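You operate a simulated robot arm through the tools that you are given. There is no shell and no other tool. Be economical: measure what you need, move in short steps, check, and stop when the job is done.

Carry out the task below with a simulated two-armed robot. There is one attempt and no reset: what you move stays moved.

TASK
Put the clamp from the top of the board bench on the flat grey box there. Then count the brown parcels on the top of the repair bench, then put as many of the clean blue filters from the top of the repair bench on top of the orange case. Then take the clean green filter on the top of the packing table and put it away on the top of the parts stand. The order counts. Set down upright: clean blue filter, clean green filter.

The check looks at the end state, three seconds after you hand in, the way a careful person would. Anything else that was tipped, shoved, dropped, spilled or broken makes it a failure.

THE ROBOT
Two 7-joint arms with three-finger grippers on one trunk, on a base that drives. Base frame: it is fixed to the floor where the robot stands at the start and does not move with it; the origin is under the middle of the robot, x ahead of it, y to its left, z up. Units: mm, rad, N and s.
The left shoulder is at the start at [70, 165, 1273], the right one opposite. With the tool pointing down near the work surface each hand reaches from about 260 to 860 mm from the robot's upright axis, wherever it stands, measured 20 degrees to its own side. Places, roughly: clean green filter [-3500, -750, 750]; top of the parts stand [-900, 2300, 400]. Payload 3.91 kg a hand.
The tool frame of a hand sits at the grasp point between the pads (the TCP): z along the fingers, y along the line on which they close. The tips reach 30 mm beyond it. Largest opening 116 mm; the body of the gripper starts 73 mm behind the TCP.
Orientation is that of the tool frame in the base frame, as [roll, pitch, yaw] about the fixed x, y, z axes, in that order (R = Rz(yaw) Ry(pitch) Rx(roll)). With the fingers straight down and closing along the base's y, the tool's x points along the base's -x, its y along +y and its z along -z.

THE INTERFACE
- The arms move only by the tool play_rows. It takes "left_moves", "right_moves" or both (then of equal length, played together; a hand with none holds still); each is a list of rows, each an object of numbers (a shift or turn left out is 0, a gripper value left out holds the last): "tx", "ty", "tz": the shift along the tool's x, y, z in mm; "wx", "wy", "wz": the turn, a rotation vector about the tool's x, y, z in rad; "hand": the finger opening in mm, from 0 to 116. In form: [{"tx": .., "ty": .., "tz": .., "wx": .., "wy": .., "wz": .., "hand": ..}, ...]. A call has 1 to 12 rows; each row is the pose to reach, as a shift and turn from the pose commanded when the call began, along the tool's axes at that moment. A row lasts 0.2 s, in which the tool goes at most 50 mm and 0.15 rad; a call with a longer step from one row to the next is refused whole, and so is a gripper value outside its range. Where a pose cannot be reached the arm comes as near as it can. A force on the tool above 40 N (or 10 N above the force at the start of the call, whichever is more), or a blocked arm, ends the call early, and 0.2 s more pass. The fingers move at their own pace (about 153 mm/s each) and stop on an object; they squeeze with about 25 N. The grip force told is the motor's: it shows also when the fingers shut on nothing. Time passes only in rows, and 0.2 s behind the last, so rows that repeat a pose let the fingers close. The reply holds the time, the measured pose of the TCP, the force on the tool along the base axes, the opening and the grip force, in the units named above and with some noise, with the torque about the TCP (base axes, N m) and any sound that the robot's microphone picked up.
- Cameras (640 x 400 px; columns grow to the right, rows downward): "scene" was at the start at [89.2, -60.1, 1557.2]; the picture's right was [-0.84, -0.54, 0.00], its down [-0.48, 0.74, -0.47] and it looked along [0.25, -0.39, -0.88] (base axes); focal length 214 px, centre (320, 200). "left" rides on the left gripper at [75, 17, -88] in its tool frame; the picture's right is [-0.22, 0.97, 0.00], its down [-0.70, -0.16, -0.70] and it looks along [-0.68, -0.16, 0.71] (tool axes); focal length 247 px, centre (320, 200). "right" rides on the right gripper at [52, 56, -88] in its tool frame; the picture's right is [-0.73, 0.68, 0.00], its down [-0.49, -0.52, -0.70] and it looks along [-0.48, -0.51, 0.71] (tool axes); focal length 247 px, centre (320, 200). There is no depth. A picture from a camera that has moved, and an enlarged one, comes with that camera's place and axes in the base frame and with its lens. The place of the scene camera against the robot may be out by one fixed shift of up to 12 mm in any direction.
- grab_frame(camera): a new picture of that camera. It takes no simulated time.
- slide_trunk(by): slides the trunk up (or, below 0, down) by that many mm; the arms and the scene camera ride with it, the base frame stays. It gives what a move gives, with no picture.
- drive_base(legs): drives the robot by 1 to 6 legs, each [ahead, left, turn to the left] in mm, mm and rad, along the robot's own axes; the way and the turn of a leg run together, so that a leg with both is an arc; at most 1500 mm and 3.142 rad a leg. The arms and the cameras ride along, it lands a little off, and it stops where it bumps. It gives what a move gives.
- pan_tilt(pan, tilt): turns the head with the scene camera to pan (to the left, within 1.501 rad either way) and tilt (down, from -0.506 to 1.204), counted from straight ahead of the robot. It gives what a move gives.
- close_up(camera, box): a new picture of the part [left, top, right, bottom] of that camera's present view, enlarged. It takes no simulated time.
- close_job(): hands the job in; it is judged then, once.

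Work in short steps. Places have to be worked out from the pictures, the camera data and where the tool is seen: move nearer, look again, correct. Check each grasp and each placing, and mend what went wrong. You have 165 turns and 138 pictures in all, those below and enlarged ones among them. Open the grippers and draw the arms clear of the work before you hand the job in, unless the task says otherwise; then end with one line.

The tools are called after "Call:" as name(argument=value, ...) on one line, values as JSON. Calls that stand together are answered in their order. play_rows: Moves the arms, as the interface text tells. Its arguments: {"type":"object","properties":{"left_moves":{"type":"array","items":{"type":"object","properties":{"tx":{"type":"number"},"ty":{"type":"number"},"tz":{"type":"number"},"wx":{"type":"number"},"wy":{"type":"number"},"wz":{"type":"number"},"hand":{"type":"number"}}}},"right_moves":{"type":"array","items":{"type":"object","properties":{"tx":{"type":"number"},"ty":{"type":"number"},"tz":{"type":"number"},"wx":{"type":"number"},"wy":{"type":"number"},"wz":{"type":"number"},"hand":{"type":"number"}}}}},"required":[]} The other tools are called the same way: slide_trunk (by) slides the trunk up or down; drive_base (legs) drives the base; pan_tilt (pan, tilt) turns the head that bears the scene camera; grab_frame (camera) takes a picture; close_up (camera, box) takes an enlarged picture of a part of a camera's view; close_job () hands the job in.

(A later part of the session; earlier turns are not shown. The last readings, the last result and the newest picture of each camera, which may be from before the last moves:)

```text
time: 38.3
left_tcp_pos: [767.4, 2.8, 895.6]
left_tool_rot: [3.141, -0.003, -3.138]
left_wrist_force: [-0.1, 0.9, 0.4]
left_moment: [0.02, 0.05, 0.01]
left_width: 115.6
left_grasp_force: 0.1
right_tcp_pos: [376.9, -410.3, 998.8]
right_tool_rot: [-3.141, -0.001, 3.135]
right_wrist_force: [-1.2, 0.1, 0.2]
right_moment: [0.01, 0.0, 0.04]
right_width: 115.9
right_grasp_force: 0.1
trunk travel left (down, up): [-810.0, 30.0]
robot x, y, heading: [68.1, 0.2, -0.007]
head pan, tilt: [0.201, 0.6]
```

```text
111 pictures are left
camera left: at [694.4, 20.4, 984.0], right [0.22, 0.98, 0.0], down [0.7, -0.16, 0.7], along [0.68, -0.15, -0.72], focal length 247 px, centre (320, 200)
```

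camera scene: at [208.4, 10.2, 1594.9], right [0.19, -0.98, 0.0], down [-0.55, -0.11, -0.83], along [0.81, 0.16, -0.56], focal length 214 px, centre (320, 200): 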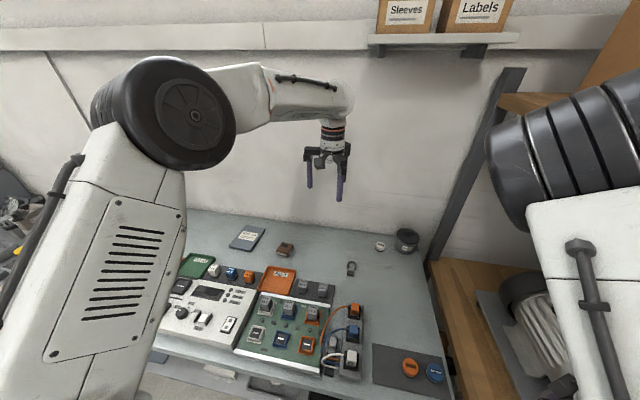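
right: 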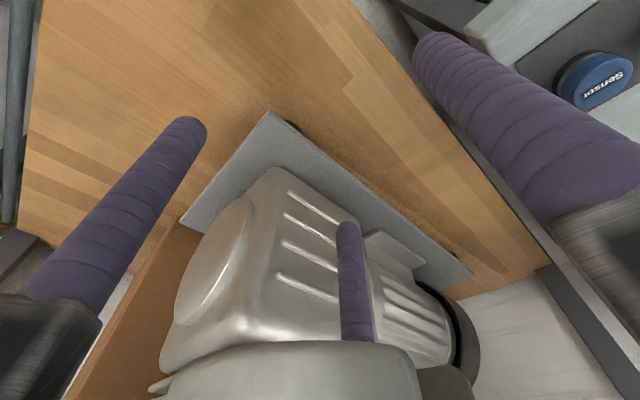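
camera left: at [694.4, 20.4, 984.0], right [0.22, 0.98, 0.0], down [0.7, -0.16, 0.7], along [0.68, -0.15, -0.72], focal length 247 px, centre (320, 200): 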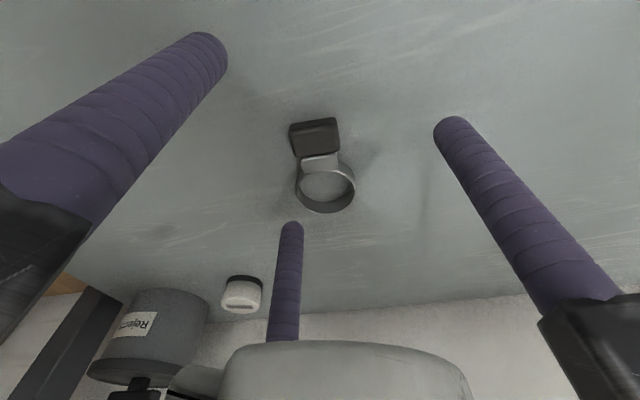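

Aligned within a couple of mm. I lower to about z=879, and close.

Call:
play_rows(left_moves=[{"tz": 8, "ty": -2}, {"tz": 15, "ty": -2}])

Call:
grab_frame(camera="left")

```text
time: 38.9
left_tcp_pos: [769.0, 0.5, 881.9]
left_tool_rot: [3.14, -0.002, -3.138]
left_wrist_force: [0.7, -0.6, 0.9]
left_moment: [0.0, 0.01, -0.01]
left_width: 116.1
left_grasp_force: 0.1
right_tcp_pos: [377.1, -409.8, 999.5]
right_tool_rot: [3.14, 0.0, 3.137]
right_wrist_force: [0.1, -1.4, 1.1]
right_moment: [0.02, -0.01, -0.01]
right_width: 116.1
right_grasp_force: 0.1
trunk travel left (down, up): [-810.0, 30.0]
robot x, y, heading: [72.2, 3.3, -0.008]
head pan, tilt: [0.201, 0.6]
```

```text
110 pictures are left
camera left: at [694.9, 18.3, 969.2], right [0.22, 0.98, 0.0], down [0.7, -0.16, 0.7], along [0.68, -0.15, -0.72], focal length 247 px, centre (320, 200)
```

left: 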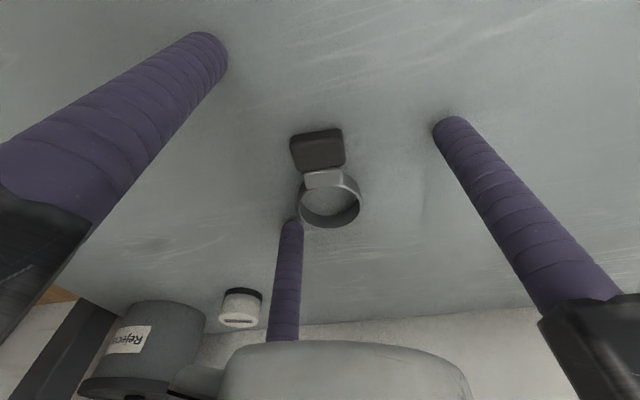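

The pictures show three prongs, about 120° apart, not a plain pair. Before closing I lift, centre over the ring with a −0.52 rad yaw (so no prong meets the housing), and watch how the prongs close.

Call:
play_rows(left_moves=[{"tz": -20}, {"tz": -45, "tx": -10, "wz": -0.13}, {"tz": -45, "tx": -20, "wz": -0.26}, {"tz": -45, "tx": -30, "wz": -0.39}, {"tz": -45, "tx": -38, "wz": -0.52, "hand": 70}, {"tz": -45, "tx": -38, "wz": -0.52, "hand": 70}, {"tz": -45, "tx": -38, "wz": -0.52, "hand": 70}])

Call:
grab_frame(camera="left")

```text
time: 40.5
left_tcp_pos: [806.2, 2.3, 926.1]
left_tool_rot: [3.136, -0.003, -2.617]
left_wrist_force: [-0.6, -0.4, 0.7]
left_moment: [0.0, -0.01, -0.01]
left_width: 70.0
left_grasp_force: 0.1
right_tcp_pos: [377.1, -410.7, 999.5]
right_tool_rot: [-3.14, -0.002, 3.136]
right_wrist_force: [0.2, -0.4, 0.6]
right_moment: [0.0, 0.01, -0.03]
right_width: 116.2
right_grasp_force: 0.0
trunk travel left (down, up): [-810.0, 30.0]
robot x, y, heading: [63.6, -3.3, -0.01]
head pan, tilt: [0.201, 0.6]
```

```text
109 pictures are left
camera left: at [733.6, -20.2, 1014.0], right [-0.29, 0.96, 0.0], down [0.69, 0.21, 0.7], along [0.67, 0.21, -0.72], focal length 247 px, centre (320, 200)
```

left: 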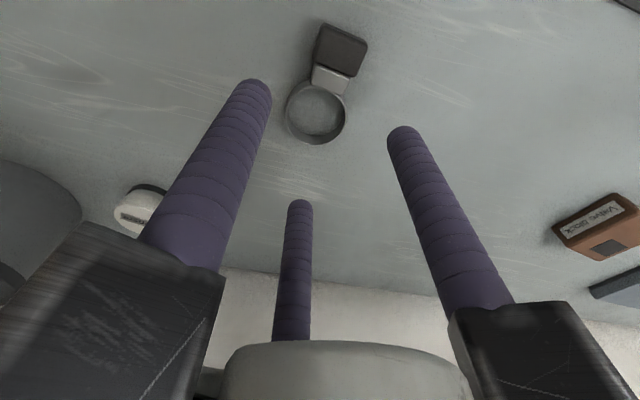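

All three prongs close to the centre, and the ring is centred within 2 mm. I descend with 80 mm opening.

Call:
play_rows(left_moves=[{"tz": 15, "tx": 1, "ty": -2, "hand": 80}, {"tz": 30, "tx": 1, "ty": -2}, {"tz": 45, "tx": 1, "ty": -2}])

Call:
grab_frame(camera="left")

```text
time: 41.3
left_tcp_pos: [807.1, -1.3, 880.6]
left_tool_rot: [3.137, -0.004, -2.617]
left_wrist_force: [-0.1, -0.1, 1.2]
left_moment: [0.02, 0.01, -0.01]
left_width: 79.9
left_grasp_force: 0.0
right_tcp_pos: [378.0, -409.5, 999.6]
right_tool_rot: [3.141, -0.001, 3.137]
right_wrist_force: [-0.4, 0.1, -0.2]
right_moment: [-0.01, -0.01, -0.03]
right_width: 116.1
right_grasp_force: 0.1
trunk travel left (down, up): [-810.0, 30.0]
robot x, y, heading: [64.6, 0.0, -0.004]
head pan, tilt: [0.201, 0.6]
```

```text
108 pictures are left
camera left: at [734.1, -22.6, 969.7], right [-0.29, 0.96, 0.0], down [0.69, 0.21, 0.7], along [0.67, 0.21, -0.72], focal length 247 px, centre (320, 200)
```

left: 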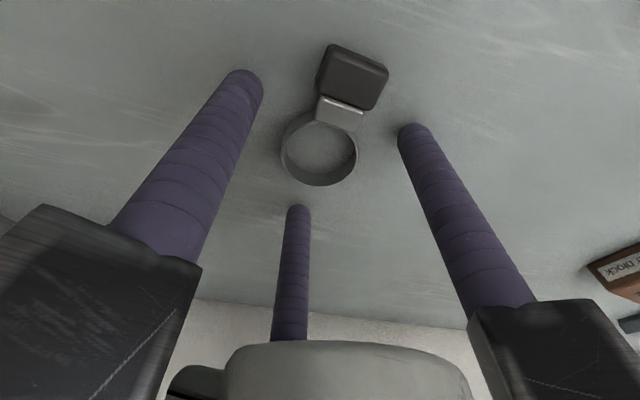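

The tips' centre coincides with the ring. I lower 4 mm more and close.

Call:
play_rows(left_moves=[{"tz": 4}, {"tz": 4, "hand": 20}, {"tz": 4, "hand": 20}, {"tz": 4, "hand": 20}, {"tz": 4, "hand": 20}])

Call:
grab_frame(camera="left")

```text
time: 42.5
left_tcp_pos: [806.5, -1.1, 879.6]
left_tool_rot: [3.141, 0.005, -2.618]
left_wrist_force: [2.8, -4.2, 18.6]
left_moment: [-0.32, 0.02, -0.16]
left_width: 40.5
left_grasp_force: 25.0
right_tcp_pos: [375.1, -411.7, 1000.1]
right_tool_rot: [3.14, 0.001, 3.137]
right_wrist_force: [-0.1, 0.4, 0.3]
right_moment: [-0.01, -0.03, -0.01]
right_width: 116.1
right_grasp_force: 0.0
trunk travel left (down, up): [-810.0, 30.0]
robot x, y, heading: [65.7, 0.1, -0.005]
head pan, tilt: [0.201, 0.6]
```

```text
107 pictures are left
camera left: at [732.7, -23.8, 967.9], right [-0.29, 0.96, 0.0], down [0.68, 0.21, 0.7], along [0.67, 0.21, -0.71], focal length 247 px, centre (320, 200)
```

left: 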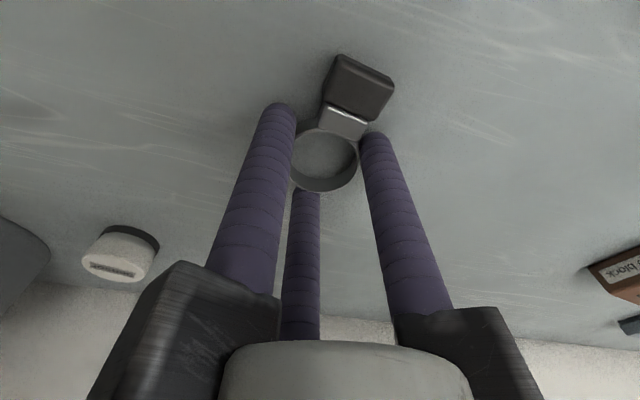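

The ring is held (40.5 mm); table top ≈ z 850. I lift 110 mm and check the grip.

Call:
play_rows(left_moves=[{"tz": -30}, {"tz": -70}, {"tz": -110}])

Call:
grab_frame(camera="left")

```text
time: 43.3
left_tcp_pos: [804.9, -0.6, 987.9]
left_tool_rot: [3.137, -0.005, -2.618]
left_wrist_force: [-0.9, -0.5, -0.8]
left_moment: [0.02, -0.02, 0.01]
left_width: 40.6
left_grasp_force: 25.0
right_tcp_pos: [376.8, -410.7, 999.4]
right_tool_rot: [3.141, -0.001, 3.135]
right_wrist_force: [-0.5, -0.1, -0.2]
right_moment: [-0.02, 0.02, 0.01]
right_width: 115.8
right_grasp_force: 0.1
trunk travel left (down, up): [-810.0, 30.0]
robot x, y, heading: [66.7, 0.1, -0.007]
head pan, tilt: [0.201, 0.6]
```

```text
106 pictures are left
camera left: at [731.3, -21.9, 1076.2], right [-0.29, 0.96, 0.0], down [0.69, 0.21, 0.7], along [0.67, 0.21, -0.72], focal length 247 px, centre (320, 200)
```

left: 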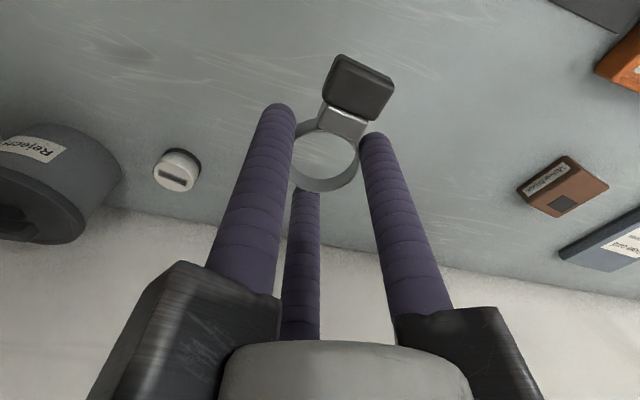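

The clamp is held well. I drive left 320 mm, which also takes the right arm clear of the shelf, then look.

Call:
drive_base(legs=[[0, 320, 0]])

Call:
grab_frame(camera="left")

Call:
grab_frame(camera="scene")

```text
time: 45.4
left_tcp_pos: [807.9, 319.3, 989.1]
left_tool_rot: [3.138, -0.002, -2.623]
left_wrist_force: [-0.2, 0.0, 0.1]
left_moment: [0.03, 0.04, 0.0]
left_width: 40.5
left_grasp_force: 24.7
right_tcp_pos: [378.6, -89.4, 999.3]
right_tool_rot: [3.141, -0.003, 3.134]
right_wrist_force: [-0.3, -0.3, 0.4]
right_moment: [-0.01, -0.04, 0.04]
right_width: 115.8
right_grasp_force: 0.0
trunk travel left (down, up): [-810.0, 30.0]
robot x, y, heading: [68.4, 328.9, -0.009]
head pan, tilt: [0.201, 0.6]
```

```text
105 pictures are left
camera left: at [734.6, 297.5, 1076.3], right [-0.29, 0.96, 0.0], down [0.69, 0.2, 0.7], along [0.67, 0.2, -0.72], focal length 247 px, centre (320, 200)
```

left: 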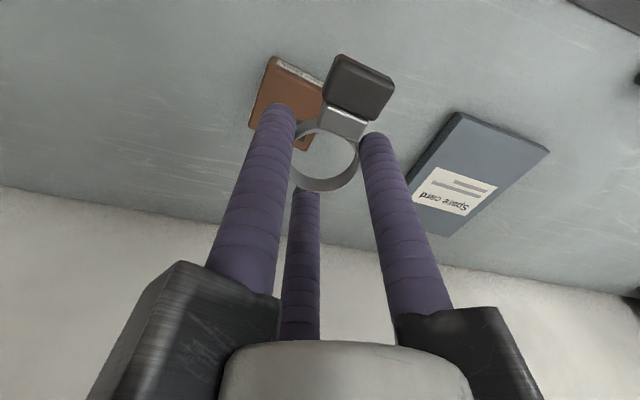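

```text
104 pictures are left
camera scene: at [211.2, 331.6, 1594.9], right [0.19, -0.98, 0.0], down [-0.56, -0.11, -0.82], along [0.81, 0.16, -0.57], focal length 214 px, centre (320, 200)
```

scene: 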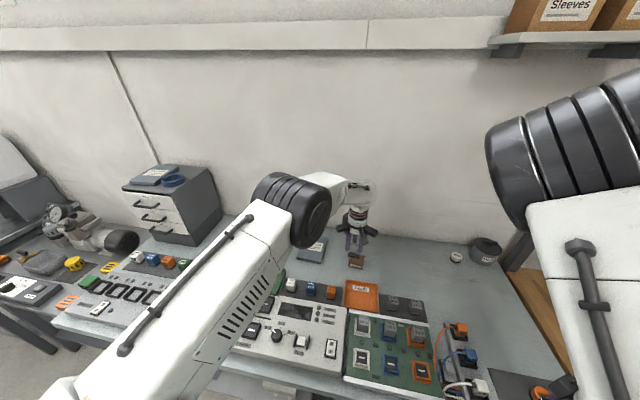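

The card top is centred at about [866, 500, ~868]. I drive left 100 and ahead 50 to put it in comfortable reach.

Call:
drive_base(legs=[[0, 100, 0.009], [50, 0, 0]])

Call:
grab_frame(camera="left")

```text
time: 47.1
left_tcp_pos: [852.7, 428.1, 992.2]
left_tool_rot: [3.14, 0.004, -2.611]
left_wrist_force: [-1.0, 0.0, 0.2]
left_moment: [0.06, -0.1, 0.0]
left_width: 40.5
left_grasp_force: 25.5
right_tcp_pos: [425.7, 14.4, 1001.0]
right_tool_rot: [3.14, 0.003, -3.138]
right_wrist_force: [0.1, -1.7, 0.1]
right_moment: [0.02, -0.07, 0.01]
right_width: 116.0
right_grasp_force: 0.0
trunk travel left (down, up): [-810.0, 30.0]
robot x, y, heading: [120.1, 425.1, 0.003]
head pan, tilt: [0.201, 0.6]
```

```text
103 pictures are left
camera left: at [778.8, 405.6, 1080.2], right [-0.3, 0.95, 0.0], down [0.68, 0.21, 0.7], along [0.67, 0.21, -0.71], focal length 247 px, centre (320, 200)
```

left: 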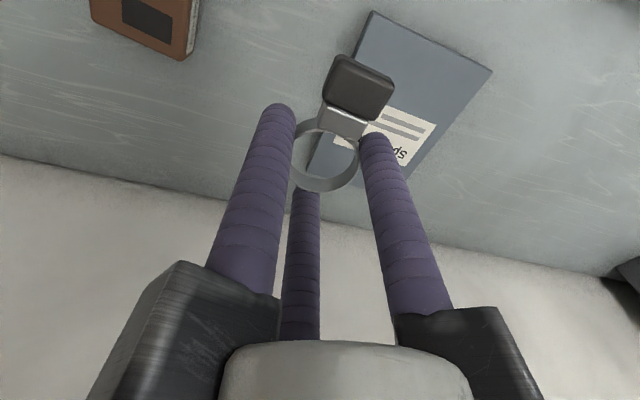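

I move over the card centre and descend to just above its top.

Call:
play_rows(left_moves=[{"tx": -30, "ty": 23, "tz": 15}, {"tx": -61, "ty": 47, "tz": 40}, {"tx": -61, "ty": 47, "tz": 65}, {"tx": -61, "ty": 47, "tz": 82}])

Call:
grab_frame(camera="left")

```text
time: 48.1
left_tcp_pos: [886.5, 502.1, 905.9]
left_tool_rot: [3.14, 0.0, -2.611]
left_wrist_force: [-0.2, 0.0, -0.4]
left_moment: [-0.01, -0.02, -0.02]
left_width: 40.6
left_grasp_force: 25.1
right_tcp_pos: [430.9, 16.6, 1001.2]
right_tool_rot: [3.142, 0.001, -3.138]
right_wrist_force: [-0.7, 0.0, 0.3]
right_moment: [-0.01, -0.01, 0.0]
right_width: 116.0
right_grasp_force: 0.1
trunk travel left (down, up): [-810.0, 30.0]
robot x, y, heading: [122.7, 426.4, -0.0]
head pan, tilt: [0.201, 0.6]
```

```text
102 pictures are left
camera left: at [811.9, 479.4, 993.8], right [-0.3, 0.95, 0.0], down [0.68, 0.21, 0.7], along [0.67, 0.21, -0.72], focal length 247 px, centre (320, 200)
```

left: 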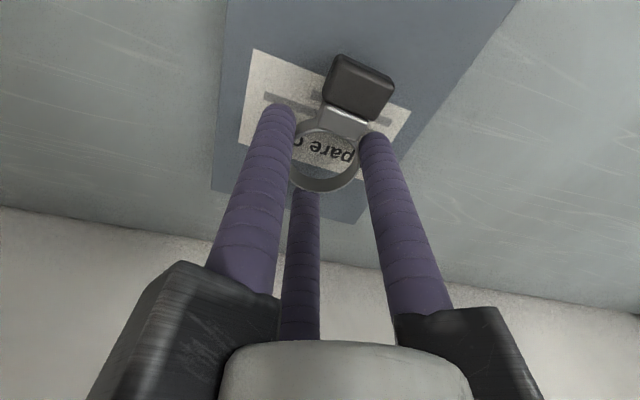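

I shift 12 mm toward the robot for margin and lower until contact.

Call:
play_rows(left_moves=[{"tx": 10, "ty": 5, "tz": 0}, {"tx": 10, "ty": 5, "tz": 3}, {"tx": 10, "ty": 5, "tz": 6}])

```text
time: 48.9
left_tcp_pos: [875.1, 499.6, 900.1]
left_tool_rot: [3.136, -0.002, -2.61]
left_wrist_force: [0.1, 0.4, -0.3]
left_moment: [0.01, 0.03, 0.01]
left_width: 40.6
left_grasp_force: 24.9
right_tcp_pos: [433.0, 16.0, 999.2]
right_tool_rot: [-3.141, -0.003, -3.137]
right_wrist_force: [0.8, -0.3, 0.0]
right_moment: [0.0, -0.02, -0.02]
right_width: 116.0
right_grasp_force: 0.2
trunk travel left (down, up): [-810.0, 30.0]
robot x, y, heading: [118.8, 427.3, 0.006]
head pan, tilt: [0.201, 0.6]
```

No contact yet; I continue in 2 mm steps.

Call:
play_rows(left_moves=[{"tz": 2}, {"tz": 4}])

Call:
play_rows(left_moves=[{"tz": 1.5}, {"tz": 3}])

```text
time: 49.5
left_tcp_pos: [874.6, 500.5, 896.9]
left_tool_rot: [3.139, 0.0, -2.61]
left_wrist_force: [0.7, -0.6, 6.2]
left_moment: [-0.03, 0.0, 0.02]
left_width: 40.4
left_grasp_force: 25.2
right_tcp_pos: [431.0, 15.7, 999.9]
right_tool_rot: [3.141, -0.001, -3.138]
right_wrist_force: [0.6, 0.1, 0.2]
right_moment: [0.01, 0.0, -0.01]
right_width: 116.0
right_grasp_force: 0.1
trunk travel left (down, up): [-810.0, 30.0]
robot x, y, heading: [118.0, 424.0, 0.006]
head pan, tilt: [0.201, 0.6]
```

```text
time: 50.1
left_tcp_pos: [874.3, 500.2, 897.7]
left_tool_rot: [3.142, 0.003, -2.612]
left_wrist_force: [3.1, 0.2, 21.2]
left_moment: [-0.1, 0.23, 0.04]
left_width: 40.7
left_grasp_force: 24.7
right_tcp_pos: [430.3, 16.3, 1000.7]
right_tool_rot: [3.141, 0.0, -3.138]
right_wrist_force: [0.0, 0.6, -0.3]
right_moment: [0.0, -0.02, 0.0]
right_width: 115.8
right_grasp_force: 0.0
trunk travel left (down, up): [-810.0, 30.0]
robot x, y, heading: [120.9, 424.5, 0.002]
head pan, tilt: [0.201, 0.6]
```

In contact with the card. I ease off 3 mm, open and lift straight up.

Call:
play_rows(left_moves=[{"tz": -3.5}, {"tz": -3.5, "hand": 60}, {"tz": -3.5, "hand": 75}, {"tz": -3.5, "hand": 75}, {"tz": -30}, {"tz": -70}, {"tz": -110}])

Call:
grab_frame(camera="left")

```text
time: 51.7
left_tcp_pos: [872.9, 499.4, 1004.0]
left_tool_rot: [3.138, -0.005, -2.611]
left_wrist_force: [0.6, -0.7, 0.0]
left_moment: [-0.02, -0.02, -0.03]
left_width: 75.2
left_grasp_force: 0.1
right_tcp_pos: [430.8, 16.2, 1000.9]
right_tool_rot: [-3.141, 0.0, -3.138]
right_wrist_force: [0.2, 0.5, 0.1]
right_moment: [-0.03, 0.0, 0.01]
right_width: 116.0
right_grasp_force: 0.0
trunk travel left (down, up): [-810.0, 30.0]
robot x, y, heading: [119.7, 428.0, -0.001]
head pan, tilt: [0.201, 0.6]
```

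```text
101 pictures are left
camera left: at [801.0, 476.2, 1092.6], right [-0.3, 0.95, 0.0], down [0.68, 0.21, 0.7], along [0.66, 0.21, -0.72], focal length 247 px, centre (320, 200)
```

left: 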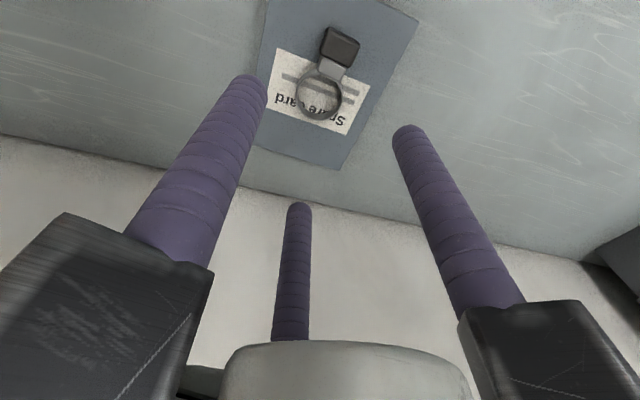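

The clamp lies on the card. Now I retract the left arm toward the body, and drive back to free floor.

Call:
play_rows(left_moves=[{"tx": 0, "ty": 0, "tz": -40}, {"tx": 31, "ty": 30, "tz": -60, "wz": 0.09}, {"tx": 62, "ty": 60, "tz": -80, "wz": 0.18}, {"tx": 93, "ty": 90, "tz": -100, "wz": 0.27}, {"tx": 124, "ty": 120, "tz": -100, "wz": 0.36}, {"tx": 155, "ty": 150, "tz": -100, "wz": 0.45}, {"tx": 185, "ty": 178, "tz": -100, "wz": 0.53, "hand": 116}])

Call:
drive_base(legs=[[-480, 0, 0]])

Call:
pan_tilt(pan=-1.3, tilt=0.6)

Call:
grab_frame(camera="scene")

```text
time: 53.3
left_tcp_pos: [620.6, 558.7, 1106.5]
left_tool_rot: [3.14, -0.003, 3.14]
left_wrist_force: [-1.1, 0.0, 0.3]
left_moment: [-0.04, -0.07, 0.0]
left_width: 116.0
left_grasp_force: 0.1
right_tcp_pos: [429.1, 16.8, 1000.6]
right_tool_rot: [-3.14, 0.001, -3.139]
right_wrist_force: [-0.1, -0.2, -0.4]
right_moment: [-0.02, -0.09, 0.02]
right_width: 116.1
right_grasp_force: 0.1
trunk travel left (down, up): [-810.0, 30.0]
robot x, y, heading: [118.9, 422.5, 0.0]
head pan, tilt: [0.201, 0.6]
```

```text
time: 56.1
left_tcp_pos: [152.0, 556.1, 1104.5]
left_tool_rot: [3.14, -0.004, 3.14]
left_wrist_force: [-0.3, 0.2, -0.1]
left_moment: [0.0, 0.05, -0.02]
left_width: 115.9
left_grasp_force: 0.1
right_tcp_pos: [-40.8, 15.3, 1001.7]
right_tool_rot: [3.141, -0.001, 3.141]
right_wrist_force: [0.0, -0.7, -0.6]
right_moment: [0.02, 0.01, 0.0]
right_width: 116.1
right_grasp_force: 0.1
trunk travel left (down, up): [-810.0, 30.0]
robot x, y, heading: [-351.9, 425.5, -0.002]
head pan, tilt: [0.201, 0.6]
```

```text
time: 57.7
left_tcp_pos: [151.7, 557.8, 1103.7]
left_tool_rot: [3.138, -0.004, 3.138]
left_wrist_force: [0.3, -0.7, 0.4]
left_moment: [0.01, 0.01, -0.01]
left_width: 116.0
left_grasp_force: 0.1
right_tcp_pos: [-42.7, 14.3, 999.9]
right_tool_rot: [3.141, -0.001, -3.141]
right_wrist_force: [0.3, -0.9, -0.6]
right_moment: [-0.04, -0.01, -0.01]
right_width: 116.2
right_grasp_force: 0.1
trunk travel left (down, up): [-810.0, 30.0]
robot x, y, heading: [-355.6, 425.9, -0.002]
head pan, tilt: [-1.3, 0.6]
```

```text
100 pictures are left
camera scene: at [-275.3, 332.3, 1594.9], right [-0.96, -0.27, 0.0], down [-0.15, 0.54, -0.82], along [0.22, -0.8, -0.57], focal length 214 px, centre (320, 200)
```

scene: 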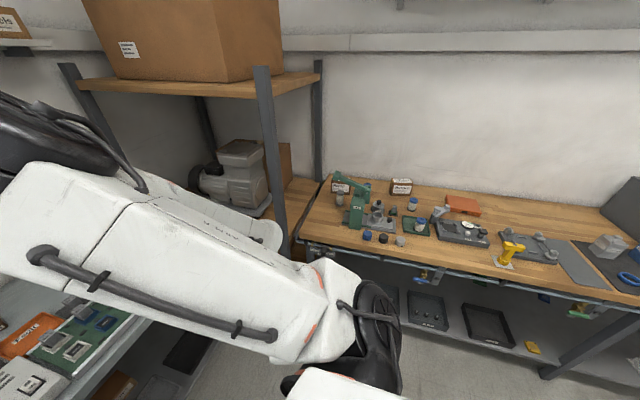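

I turn right by 90° to face the repair bench and look at it.

Call:
drive_base(legs=[[0, 0, -1.57]])

Call:
pan_tilt(pan=0.0, tilt=0.6)

Call:
grab_frame(camera="scene")

```text
time: 62.0
left_tcp_pos: [-217.9, -80.7, 1103.5]
left_tool_rot: [3.139, -0.002, 1.569]
left_wrist_force: [-0.5, 0.1, 0.5]
left_moment: [-0.02, 0.02, -0.03]
left_width: 116.0
left_grasp_force: 0.1
right_tcp_pos: [-761.4, 111.1, 1001.3]
right_tool_rot: [3.14, 0.001, 1.573]
right_wrist_force: [-0.6, -1.1, 0.8]
right_moment: [0.0, 0.0, 0.01]
right_width: 116.1
right_grasp_force: 0.1
trunk travel left (down, up): [-810.0, 30.0]
robot x, y, heading: [-356.0, 424.0, -1.568]
head pan, tilt: [-1.3, 0.6]
```

```text
time: 63.5
left_tcp_pos: [-217.6, -81.2, 1105.0]
left_tool_rot: [3.139, -0.004, 1.571]
left_wrist_force: [-0.2, 0.4, 0.6]
left_moment: [0.02, 0.04, 0.0]
left_width: 116.0
left_grasp_force: 0.1
right_tcp_pos: [-761.7, 111.6, 1000.3]
right_tool_rot: [-3.14, -0.001, 1.576]
right_wrist_force: [-0.2, 0.3, 0.8]
right_moment: [0.02, 0.04, -0.01]
right_width: 116.1
right_grasp_force: 0.0
trunk travel left (down, up): [-810.0, 30.0]
robot x, y, heading: [-354.4, 420.9, -1.571]
head pan, tilt: [0.0, 0.6]
```

```text
99 pictures are left
camera scene: at [-349.2, 278.8, 1594.9], right [-1.0, 0.0, 0.0], down [0.0, 0.57, -0.82], along [0.0, -0.82, -0.57], focal length 214 px, centre (320, 200)
```

scene: 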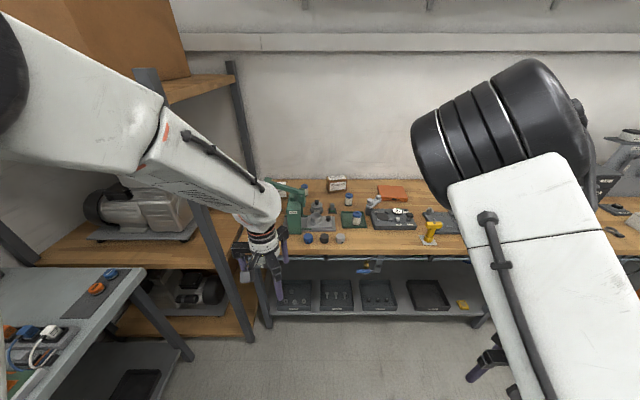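

I take a close look at the repair bench objects.

Call:
close_up(camera="scene", box=[260, 165, 450, 265])

Call:
drive_base(legs=[[330, 0, 0]])

Call:
pan_tilt(pan=0.0, tilt=0.75)

Call:
grab_frame(camera="scene")

```text
3.37 times, centred on (355, 215) of scene
camera zoom: at [-349.2, 278.8, 1594.9], right [-1.0, 0.0, 0.0], down [0.0, 0.57, -0.82], along [0.0, -0.82, -0.57], focal length 722 px, centre (202, 150)
```

zoom: 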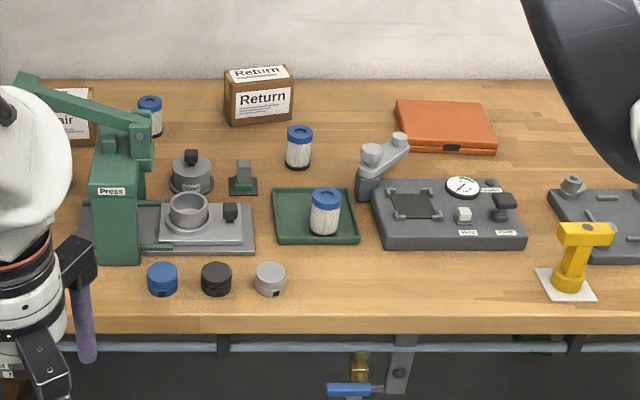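

```text
time: 65.6
left_tcp_pos: [-218.1, -410.9, 1105.4]
left_tool_rot: [3.14, -0.001, 1.571]
left_wrist_force: [0.7, 0.6, 0.2]
left_moment: [0.0, -0.02, -0.01]
left_width: 116.2
left_grasp_force: 0.1
right_tcp_pos: [-760.2, -218.6, 1000.1]
right_tool_rot: [-3.141, 0.0, 1.574]
right_wrist_force: [-1.0, 0.7, -0.2]
right_moment: [-0.02, 0.0, 0.03]
right_width: 116.0
right_grasp_force: 0.0
trunk travel left (down, up): [-810.0, 30.0]
robot x, y, heading: [-353.5, 91.4, -1.569]
head pan, tilt: [0.0, 0.6]
```

```text
time: 66.3
left_tcp_pos: [-218.0, -413.1, 1104.2]
left_tool_rot: [3.141, -0.003, 1.57]
left_wrist_force: [0.2, 0.3, -0.5]
left_moment: [0.04, -0.01, 0.01]
left_width: 116.0
left_grasp_force: 0.1
right_tcp_pos: [-761.9, -221.0, 999.1]
right_tool_rot: [3.141, -0.002, 1.573]
right_wrist_force: [0.6, 0.6, 0.5]
right_moment: [0.03, 0.01, 0.03]
right_width: 116.1
right_grasp_force: 0.1
trunk travel left (down, up): [-810.0, 30.0]
robot x, y, heading: [-352.2, 90.4, -1.568]
head pan, tilt: [0.0, 0.75]
```

```text
97 pictures are left
camera scene: at [-348.4, -47.8, 1582.0], right [-1.0, 0.0, 0.0], down [0.0, 0.68, -0.73], along [0.0, -0.73, -0.68], focal length 214 px, centre (320, 200)
```

scene: 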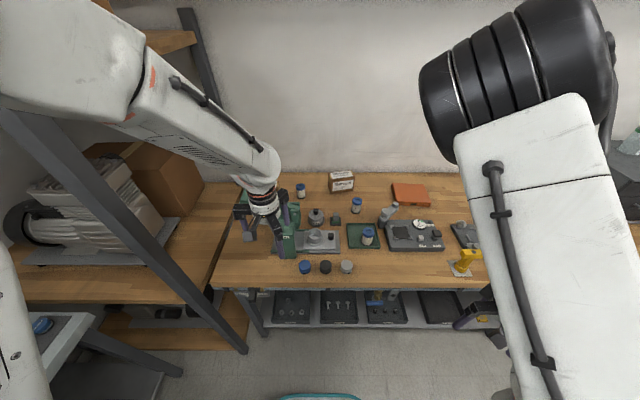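

I see two parcels so far and three blue-capped filters. I zoom in and check the rest of the bench.

Call:
close_up(camera="scene", box=[220, 165, 400, 285])

Call:
pan_tilt(pan=-1.0, tilt=0.6)

Call:
grab_frame(camera="scene")

Call:
grab_frame(camera="right")

Call:
grab_frame(camera="left")

```text
3.33 times, centred on (310, 225) of scene
camera zoom: at [-348.4, -47.8, 1582.0], right [-1.0, 0.0, 0.0], down [0.0, 0.68, -0.73], along [0.0, -0.73, -0.68], focal length 715 px, centre (353, 117)
```

zoom: 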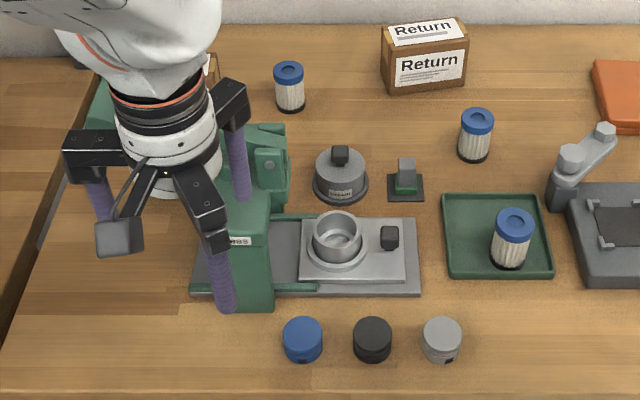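

```text
time: 67.6
left_tcp_pos: [-216.9, -412.5, 1105.1]
left_tool_rot: [3.139, -0.004, 1.571]
left_wrist_force: [-0.6, 0.6, 0.0]
left_moment: [0.01, -0.01, -0.02]
left_width: 115.8
left_grasp_force: 0.0
right_tcp_pos: [-759.8, -219.3, 999.7]
right_tool_rot: [3.141, -0.002, 1.575]
right_wrist_force: [-0.4, 0.7, 0.2]
right_moment: [-0.03, 0.02, -0.02]
right_width: 116.0
right_grasp_force: 0.1
trunk travel left (down, up): [-810.0, 30.0]
robot x, y, heading: [-349.9, 92.3, -1.57]
head pan, tilt: [-1.0, 0.6]
```

```text
95 pictures are left
camera scene: at [-422.8, -12.2, 1594.9], right [-0.54, 0.84, 0.0], down [0.47, 0.31, -0.82], along [-0.69, -0.45, -0.57], focal length 214 px, centre (320, 200)
```

scene: 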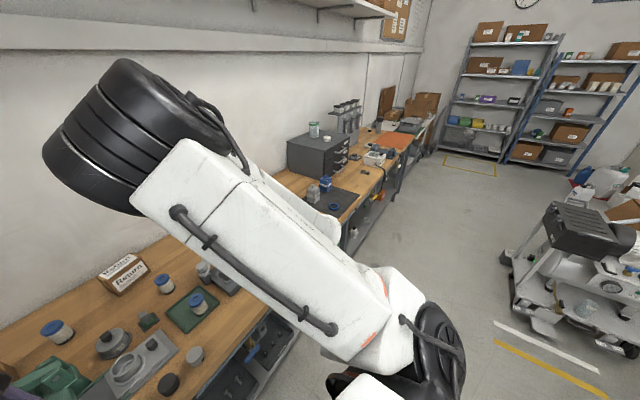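

```text
94 pictures are left
camera right: at [-704.4, -168.4, 1088.8], right [0.68, -0.73, 0.0], down [-0.52, -0.49, 0.7], along [-0.51, -0.48, -0.72], focal length 247 px, centre (320, 200)
```

right: 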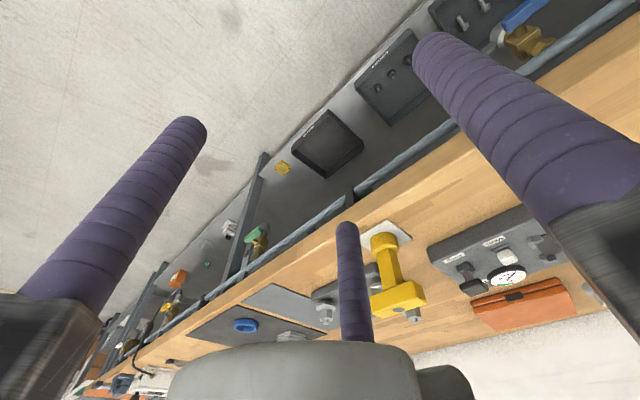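

```text
93 pictures are left
camera left: at [-200.8, -337.1, 1192.7], right [0.97, -0.22, 0.0], down [-0.16, -0.7, 0.7], along [-0.16, -0.68, -0.72], focal length 247 px, centre (320, 200)
```

left: 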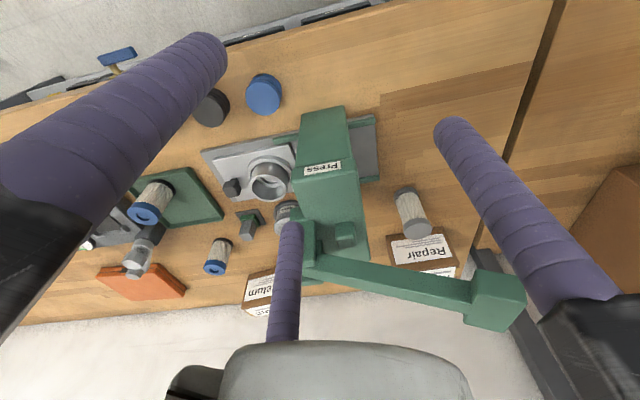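

Two parcels on this portion; I check the right-hand portion of the bench run to see where the repair bench ends.

Call:
close_up(camera="scene", box=[270, 70, 450, 250])

Call:
close_up(camera="right", box=[80, 240, 480, 400])

```text
2.22 times, centred on (360, 160) of scene
camera zoom: at [-422.8, -12.2, 1594.9], right [-0.54, 0.84, 0.0], down [0.47, 0.31, -0.82], along [-0.69, -0.45, -0.57], focal length 477 px, centre (231, 289)
```

zoom: 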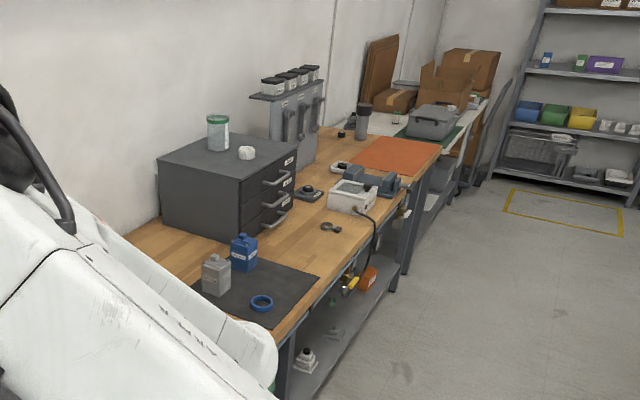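

```text
1.60 times, centred on (280, 320) of right
camera zoom: at [-704.4, -168.4, 1088.8], right [0.68, -0.73, 0.0], down [-0.52, -0.49, 0.7], along [-0.51, -0.48, -0.72], focal length 395 px, centre (384, 8)
```

zoom: 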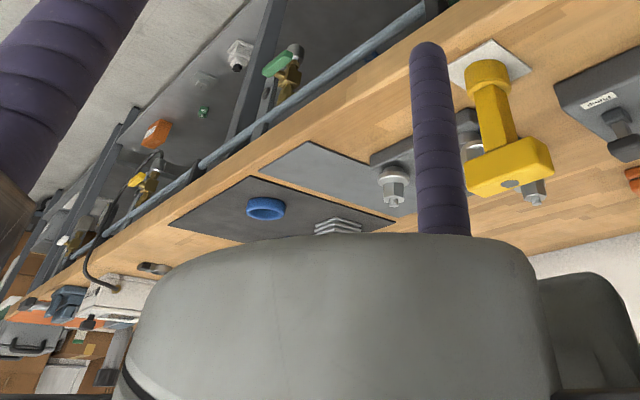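

No further parcels visible up to the orange mat, but parts are hidden by my arm and the drawers. I drive right 800 mm to survey that part.

Call:
drive_base(legs=[[0, -800, 0]])

Call:
pan_tilt(pan=0.15, tilt=0.6)

Call:
grab_frame(camera="scene")

Call:
pan_tilt(pan=-1.1, tilt=0.6)

Call:
grab_frame(camera="scene")

```text
time: 71.9
left_tcp_pos: [-1014.9, -418.1, 1104.6]
left_tool_rot: [3.138, -0.004, 1.581]
left_wrist_force: [-0.5, -0.3, -0.2]
left_moment: [0.07, -0.02, -0.02]
left_width: 116.2
left_grasp_force: 0.0
right_tcp_pos: [-1559.8, -230.9, 999.6]
right_tool_rot: [-3.141, 0.0, 1.585]
right_wrist_force: [0.2, -0.9, 0.3]
right_moment: [0.01, -0.04, -0.02]
right_width: 116.0
right_grasp_force: 0.0
trunk travel left (down, up): [-810.0, 30.0]
robot x, y, heading: [-1157.0, 87.3, -1.554]
head pan, tilt: [-1.0, 0.6]
```

```text
time: 73.3
left_tcp_pos: [-1015.5, -417.9, 1104.1]
left_tool_rot: [3.14, -0.004, 1.584]
left_wrist_force: [-0.8, 0.1, -1.1]
left_moment: [0.02, 0.02, -0.01]
left_width: 116.0
left_grasp_force: 0.0
right_tcp_pos: [-1559.2, -230.7, 999.9]
right_tool_rot: [3.141, 0.0, 1.585]
right_wrist_force: [-0.3, 0.0, -0.1]
right_moment: [0.03, -0.01, -0.03]
right_width: 115.6
right_grasp_force: 0.0
trunk travel left (down, up): [-810.0, 30.0]
robot x, y, heading: [-1154.3, 87.2, -1.56]
head pan, tilt: [0.15, 0.6]
```

```text
90 pictures are left
camera scene: at [-1136.2, -57.5, 1594.9], right [-0.99, -0.16, 0.0], down [-0.09, 0.56, -0.82], along [0.13, -0.81, -0.57], focal length 214 px, centre (320, 200)
```

scene: 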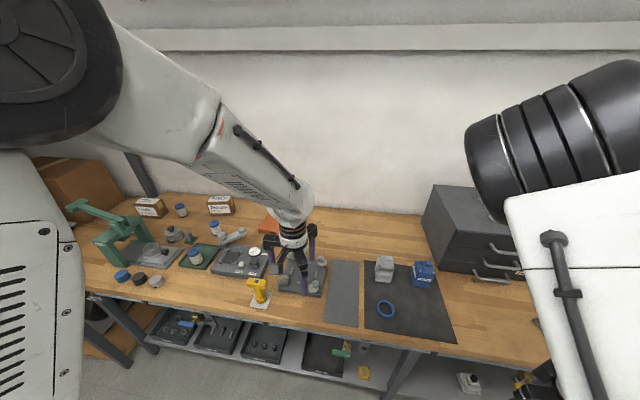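

```text
time: 74.7
left_tcp_pos: [-1014.6, -417.6, 1105.3]
left_tool_rot: [3.138, -0.002, 1.585]
left_wrist_force: [0.2, -0.4, -0.9]
left_moment: [-0.04, 0.02, 0.0]
left_width: 116.2
left_grasp_force: 0.1
right_tcp_pos: [-1560.0, -231.3, 999.6]
right_tool_rot: [3.141, 0.001, 1.584]
right_wrist_force: [-0.1, -0.3, -0.7]
right_moment: [-0.02, 0.0, 0.04]
right_width: 116.0
right_grasp_force: 0.0
trunk travel left (down, up): [-810.0, 30.0]
robot x, y, heading: [-1153.2, 83.6, -1.559]
head pan, tilt: [-1.1, 0.6]
```

```text
89 pictures are left
camera scene: at [-1228.5, -11.5, 1594.9], right [-0.47, 0.88, 0.0], down [0.5, 0.26, -0.83], along [-0.73, -0.38, -0.57], focal length 214 px, centre (320, 200)
```

scene: 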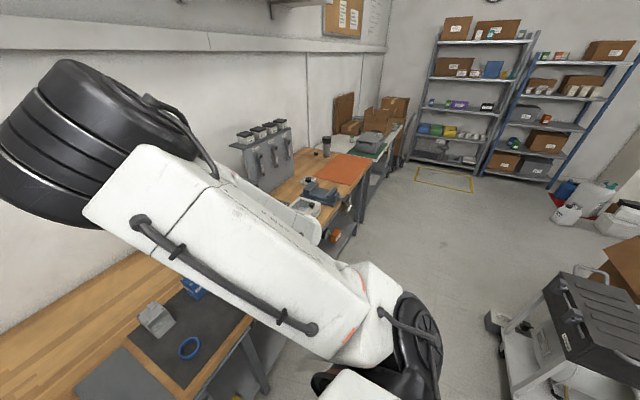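

Two brown parcels in all. Now I judge which of the three blue filters are clean.

Call:
pan_tilt(pan=0.6, tilt=0.65)

Call:
grab_frame(camera="scene")

```text
time: 76.4
left_tcp_pos: [-1013.7, -416.2, 1103.9]
left_tool_rot: [3.14, -0.002, 1.584]
left_wrist_force: [-0.9, 0.2, -0.1]
left_moment: [-0.03, 0.01, -0.01]
left_width: 116.1
left_grasp_force: 0.0
right_tcp_pos: [-1560.3, -230.4, 999.5]
right_tool_rot: [-3.141, -0.001, 1.586]
right_wrist_force: [-0.3, -0.4, -0.2]
right_moment: [0.01, -0.02, 0.03]
right_width: 115.9
right_grasp_force: 0.1
trunk travel left (down, up): [-810.0, 30.0]
robot x, y, heading: [-1154.7, 86.1, -1.561]
head pan, tilt: [0.6, 0.649]
```

```text
88 pictures are left
camera scene: at [-1100.4, -41.2, 1590.6], right [-0.82, -0.58, 0.0], down [-0.35, 0.49, -0.8], along [0.46, -0.65, -0.6], focal length 214 px, centre (320, 200)
```

scene: 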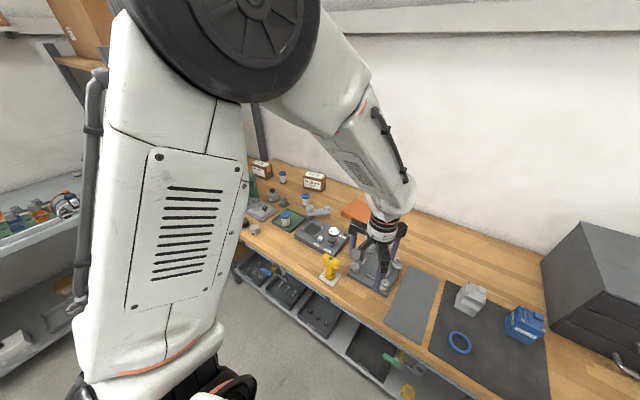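

I drive back left 550 mm, so the left-hand camera sees the filters near the tray.

Call:
drive_base(legs=[[0, 550, -0.01]])

Call:
grab_frame(camera="left")

Call:
close_up(camera="scene", box=[220, 150, 400, 270])

```text
time: 79.6
left_tcp_pos: [-472.3, -412.3, 1104.9]
left_tool_rot: [3.14, -0.005, 1.574]
left_wrist_force: [-0.6, -0.3, 0.2]
left_moment: [0.02, 0.03, -0.03]
left_width: 116.0
left_grasp_force: 0.0
right_tcp_pos: [-1015.6, -222.7, 999.9]
right_tool_rot: [3.139, -0.001, 1.577]
right_wrist_force: [0.0, 0.5, -0.6]
right_moment: [-0.02, 0.03, -0.01]
right_width: 116.1
right_grasp_force: 0.0
trunk travel left (down, up): [-810.0, 30.0]
robot x, y, heading: [-607.8, 88.9, -1.568]
head pan, tilt: [0.6, 0.649]
```

```text
87 pictures are left
camera left: at [-456.3, -337.6, 1192.8], right [0.98, -0.22, 0.0], down [-0.16, -0.7, 0.7], along [-0.15, -0.68, -0.72], focal length 247 px, centre (320, 200)
```

left: 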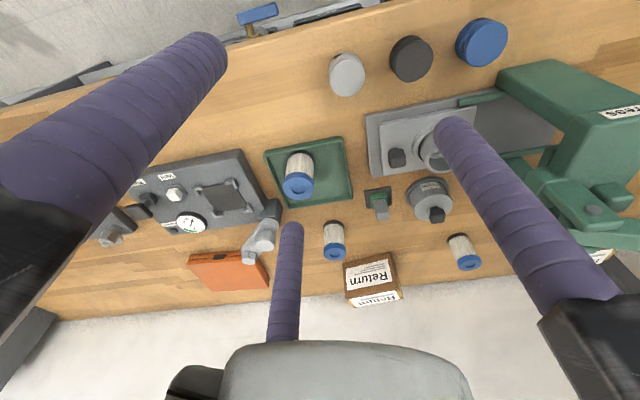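

```text
3.33 times, centred on (310, 210) of scene
camera zoom: at [-556.0, -36.5, 1590.7], right [-0.82, -0.57, 0.0], down [-0.34, 0.5, -0.8], along [0.45, -0.65, -0.6], focal length 715 px, centre (353, 167)
```

zoom: 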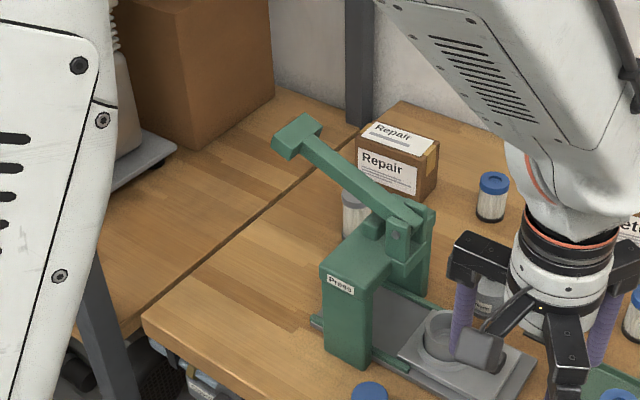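

Call:
close_up(camera="left", box=[240, 110, 500, 300])

```text
2.11 times, centred on (370, 205) of left
camera zoom: at [-456.3, -337.6, 1192.8], right [0.98, -0.22, 0.0], down [-0.16, -0.7, 0.7], along [-0.15, -0.68, -0.72], focal length 520 px, centre (215, 190)
```

zoom: 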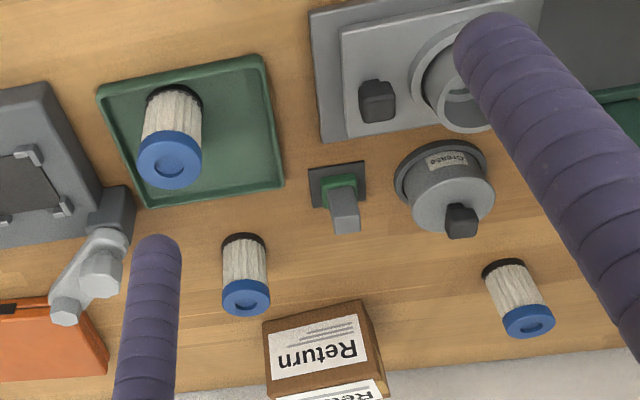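

All three look white; I zoom harder with the scene camera to compare them.

Call:
pan_tilt(pan=0.15, tilt=0.75)

Call:
grab_frame(camera="scene")

```text
time: 80.5
left_tcp_pos: [-472.9, -412.3, 1104.5]
left_tool_rot: [3.14, -0.004, 1.573]
left_wrist_force: [0.0, 0.5, 0.6]
left_moment: [0.0, 0.0, 0.01]
left_width: 115.9
left_grasp_force: 0.1
right_tcp_pos: [-1015.4, -222.3, 1000.2]
right_tool_rot: [3.14, 0.001, 1.576]
right_wrist_force: [-0.2, 0.8, -0.1]
right_moment: [-0.02, 0.03, 0.01]
right_width: 116.0
right_grasp_force: 0.1
trunk travel left (down, up): [-810.0, 30.0]
robot x, y, heading: [-608.5, 89.7, -1.564]
head pan, tilt: [0.15, 0.75]
```

```text
84 pictures are left
camera scene: at [-591.6, -47.0, 1582.1], right [-0.99, -0.16, 0.0], down [-0.11, 0.67, -0.73], along [0.11, -0.72, -0.68], focal length 214 px, centre (320, 200)
```

scene: 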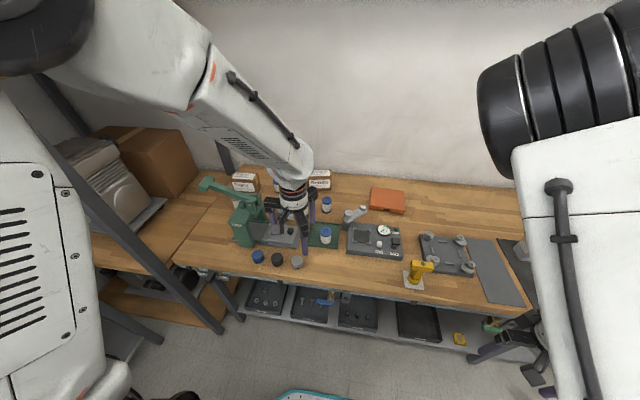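

Call:
close_up(camera="scene", box=[305, 185, 355, 250])

Call:
close_up(camera="left", box=[260, 130, 360, 270])

Call:
close_up(camera="left", box=[410, 210, 510, 290])

```text
6.15 times, centred on (330, 218) of scene
camera zoom: at [-591.6, -47.0, 1582.1], right [-0.99, -0.16, 0.0], down [-0.11, 0.67, -0.73], along [0.11, -0.72, -0.68], focal length 1320 px, centre (258, 92)
```

zoom: 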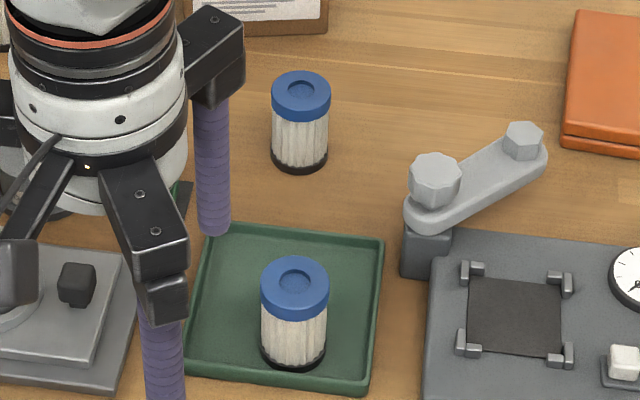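

```text
2.86 times, centred on (310, 200) of left
camera zoom: at [-455.5, -337.6, 1192.7], right [0.98, -0.22, 0.0], down [-0.16, -0.7, 0.7], along [-0.15, -0.68, -0.72], focal length 706 px, centre (349, 200)
```

zoom: 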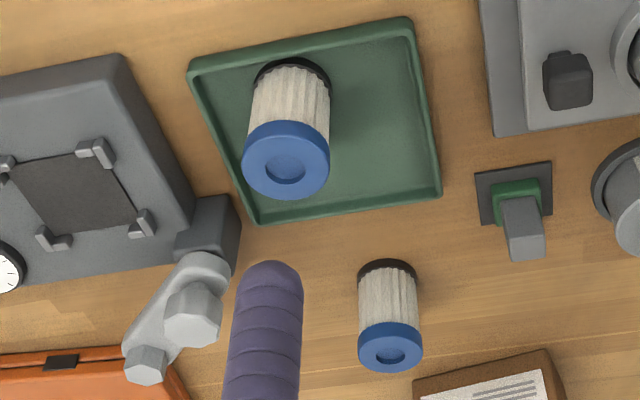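

```text
5.00 times, centred on (460, 250) of left
camera zoom: at [-455.5, -337.6, 1192.7], right [0.98, -0.22, 0.0], down [-0.16, -0.7, 0.7], along [-0.15, -0.68, -0.72], focal length 1235 px, centre (-380, -50)
```

zoom: 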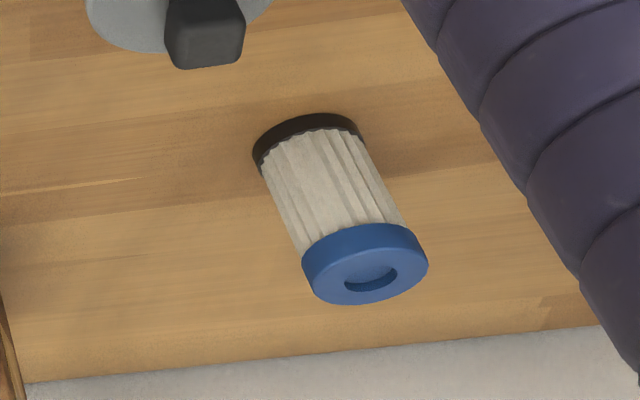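

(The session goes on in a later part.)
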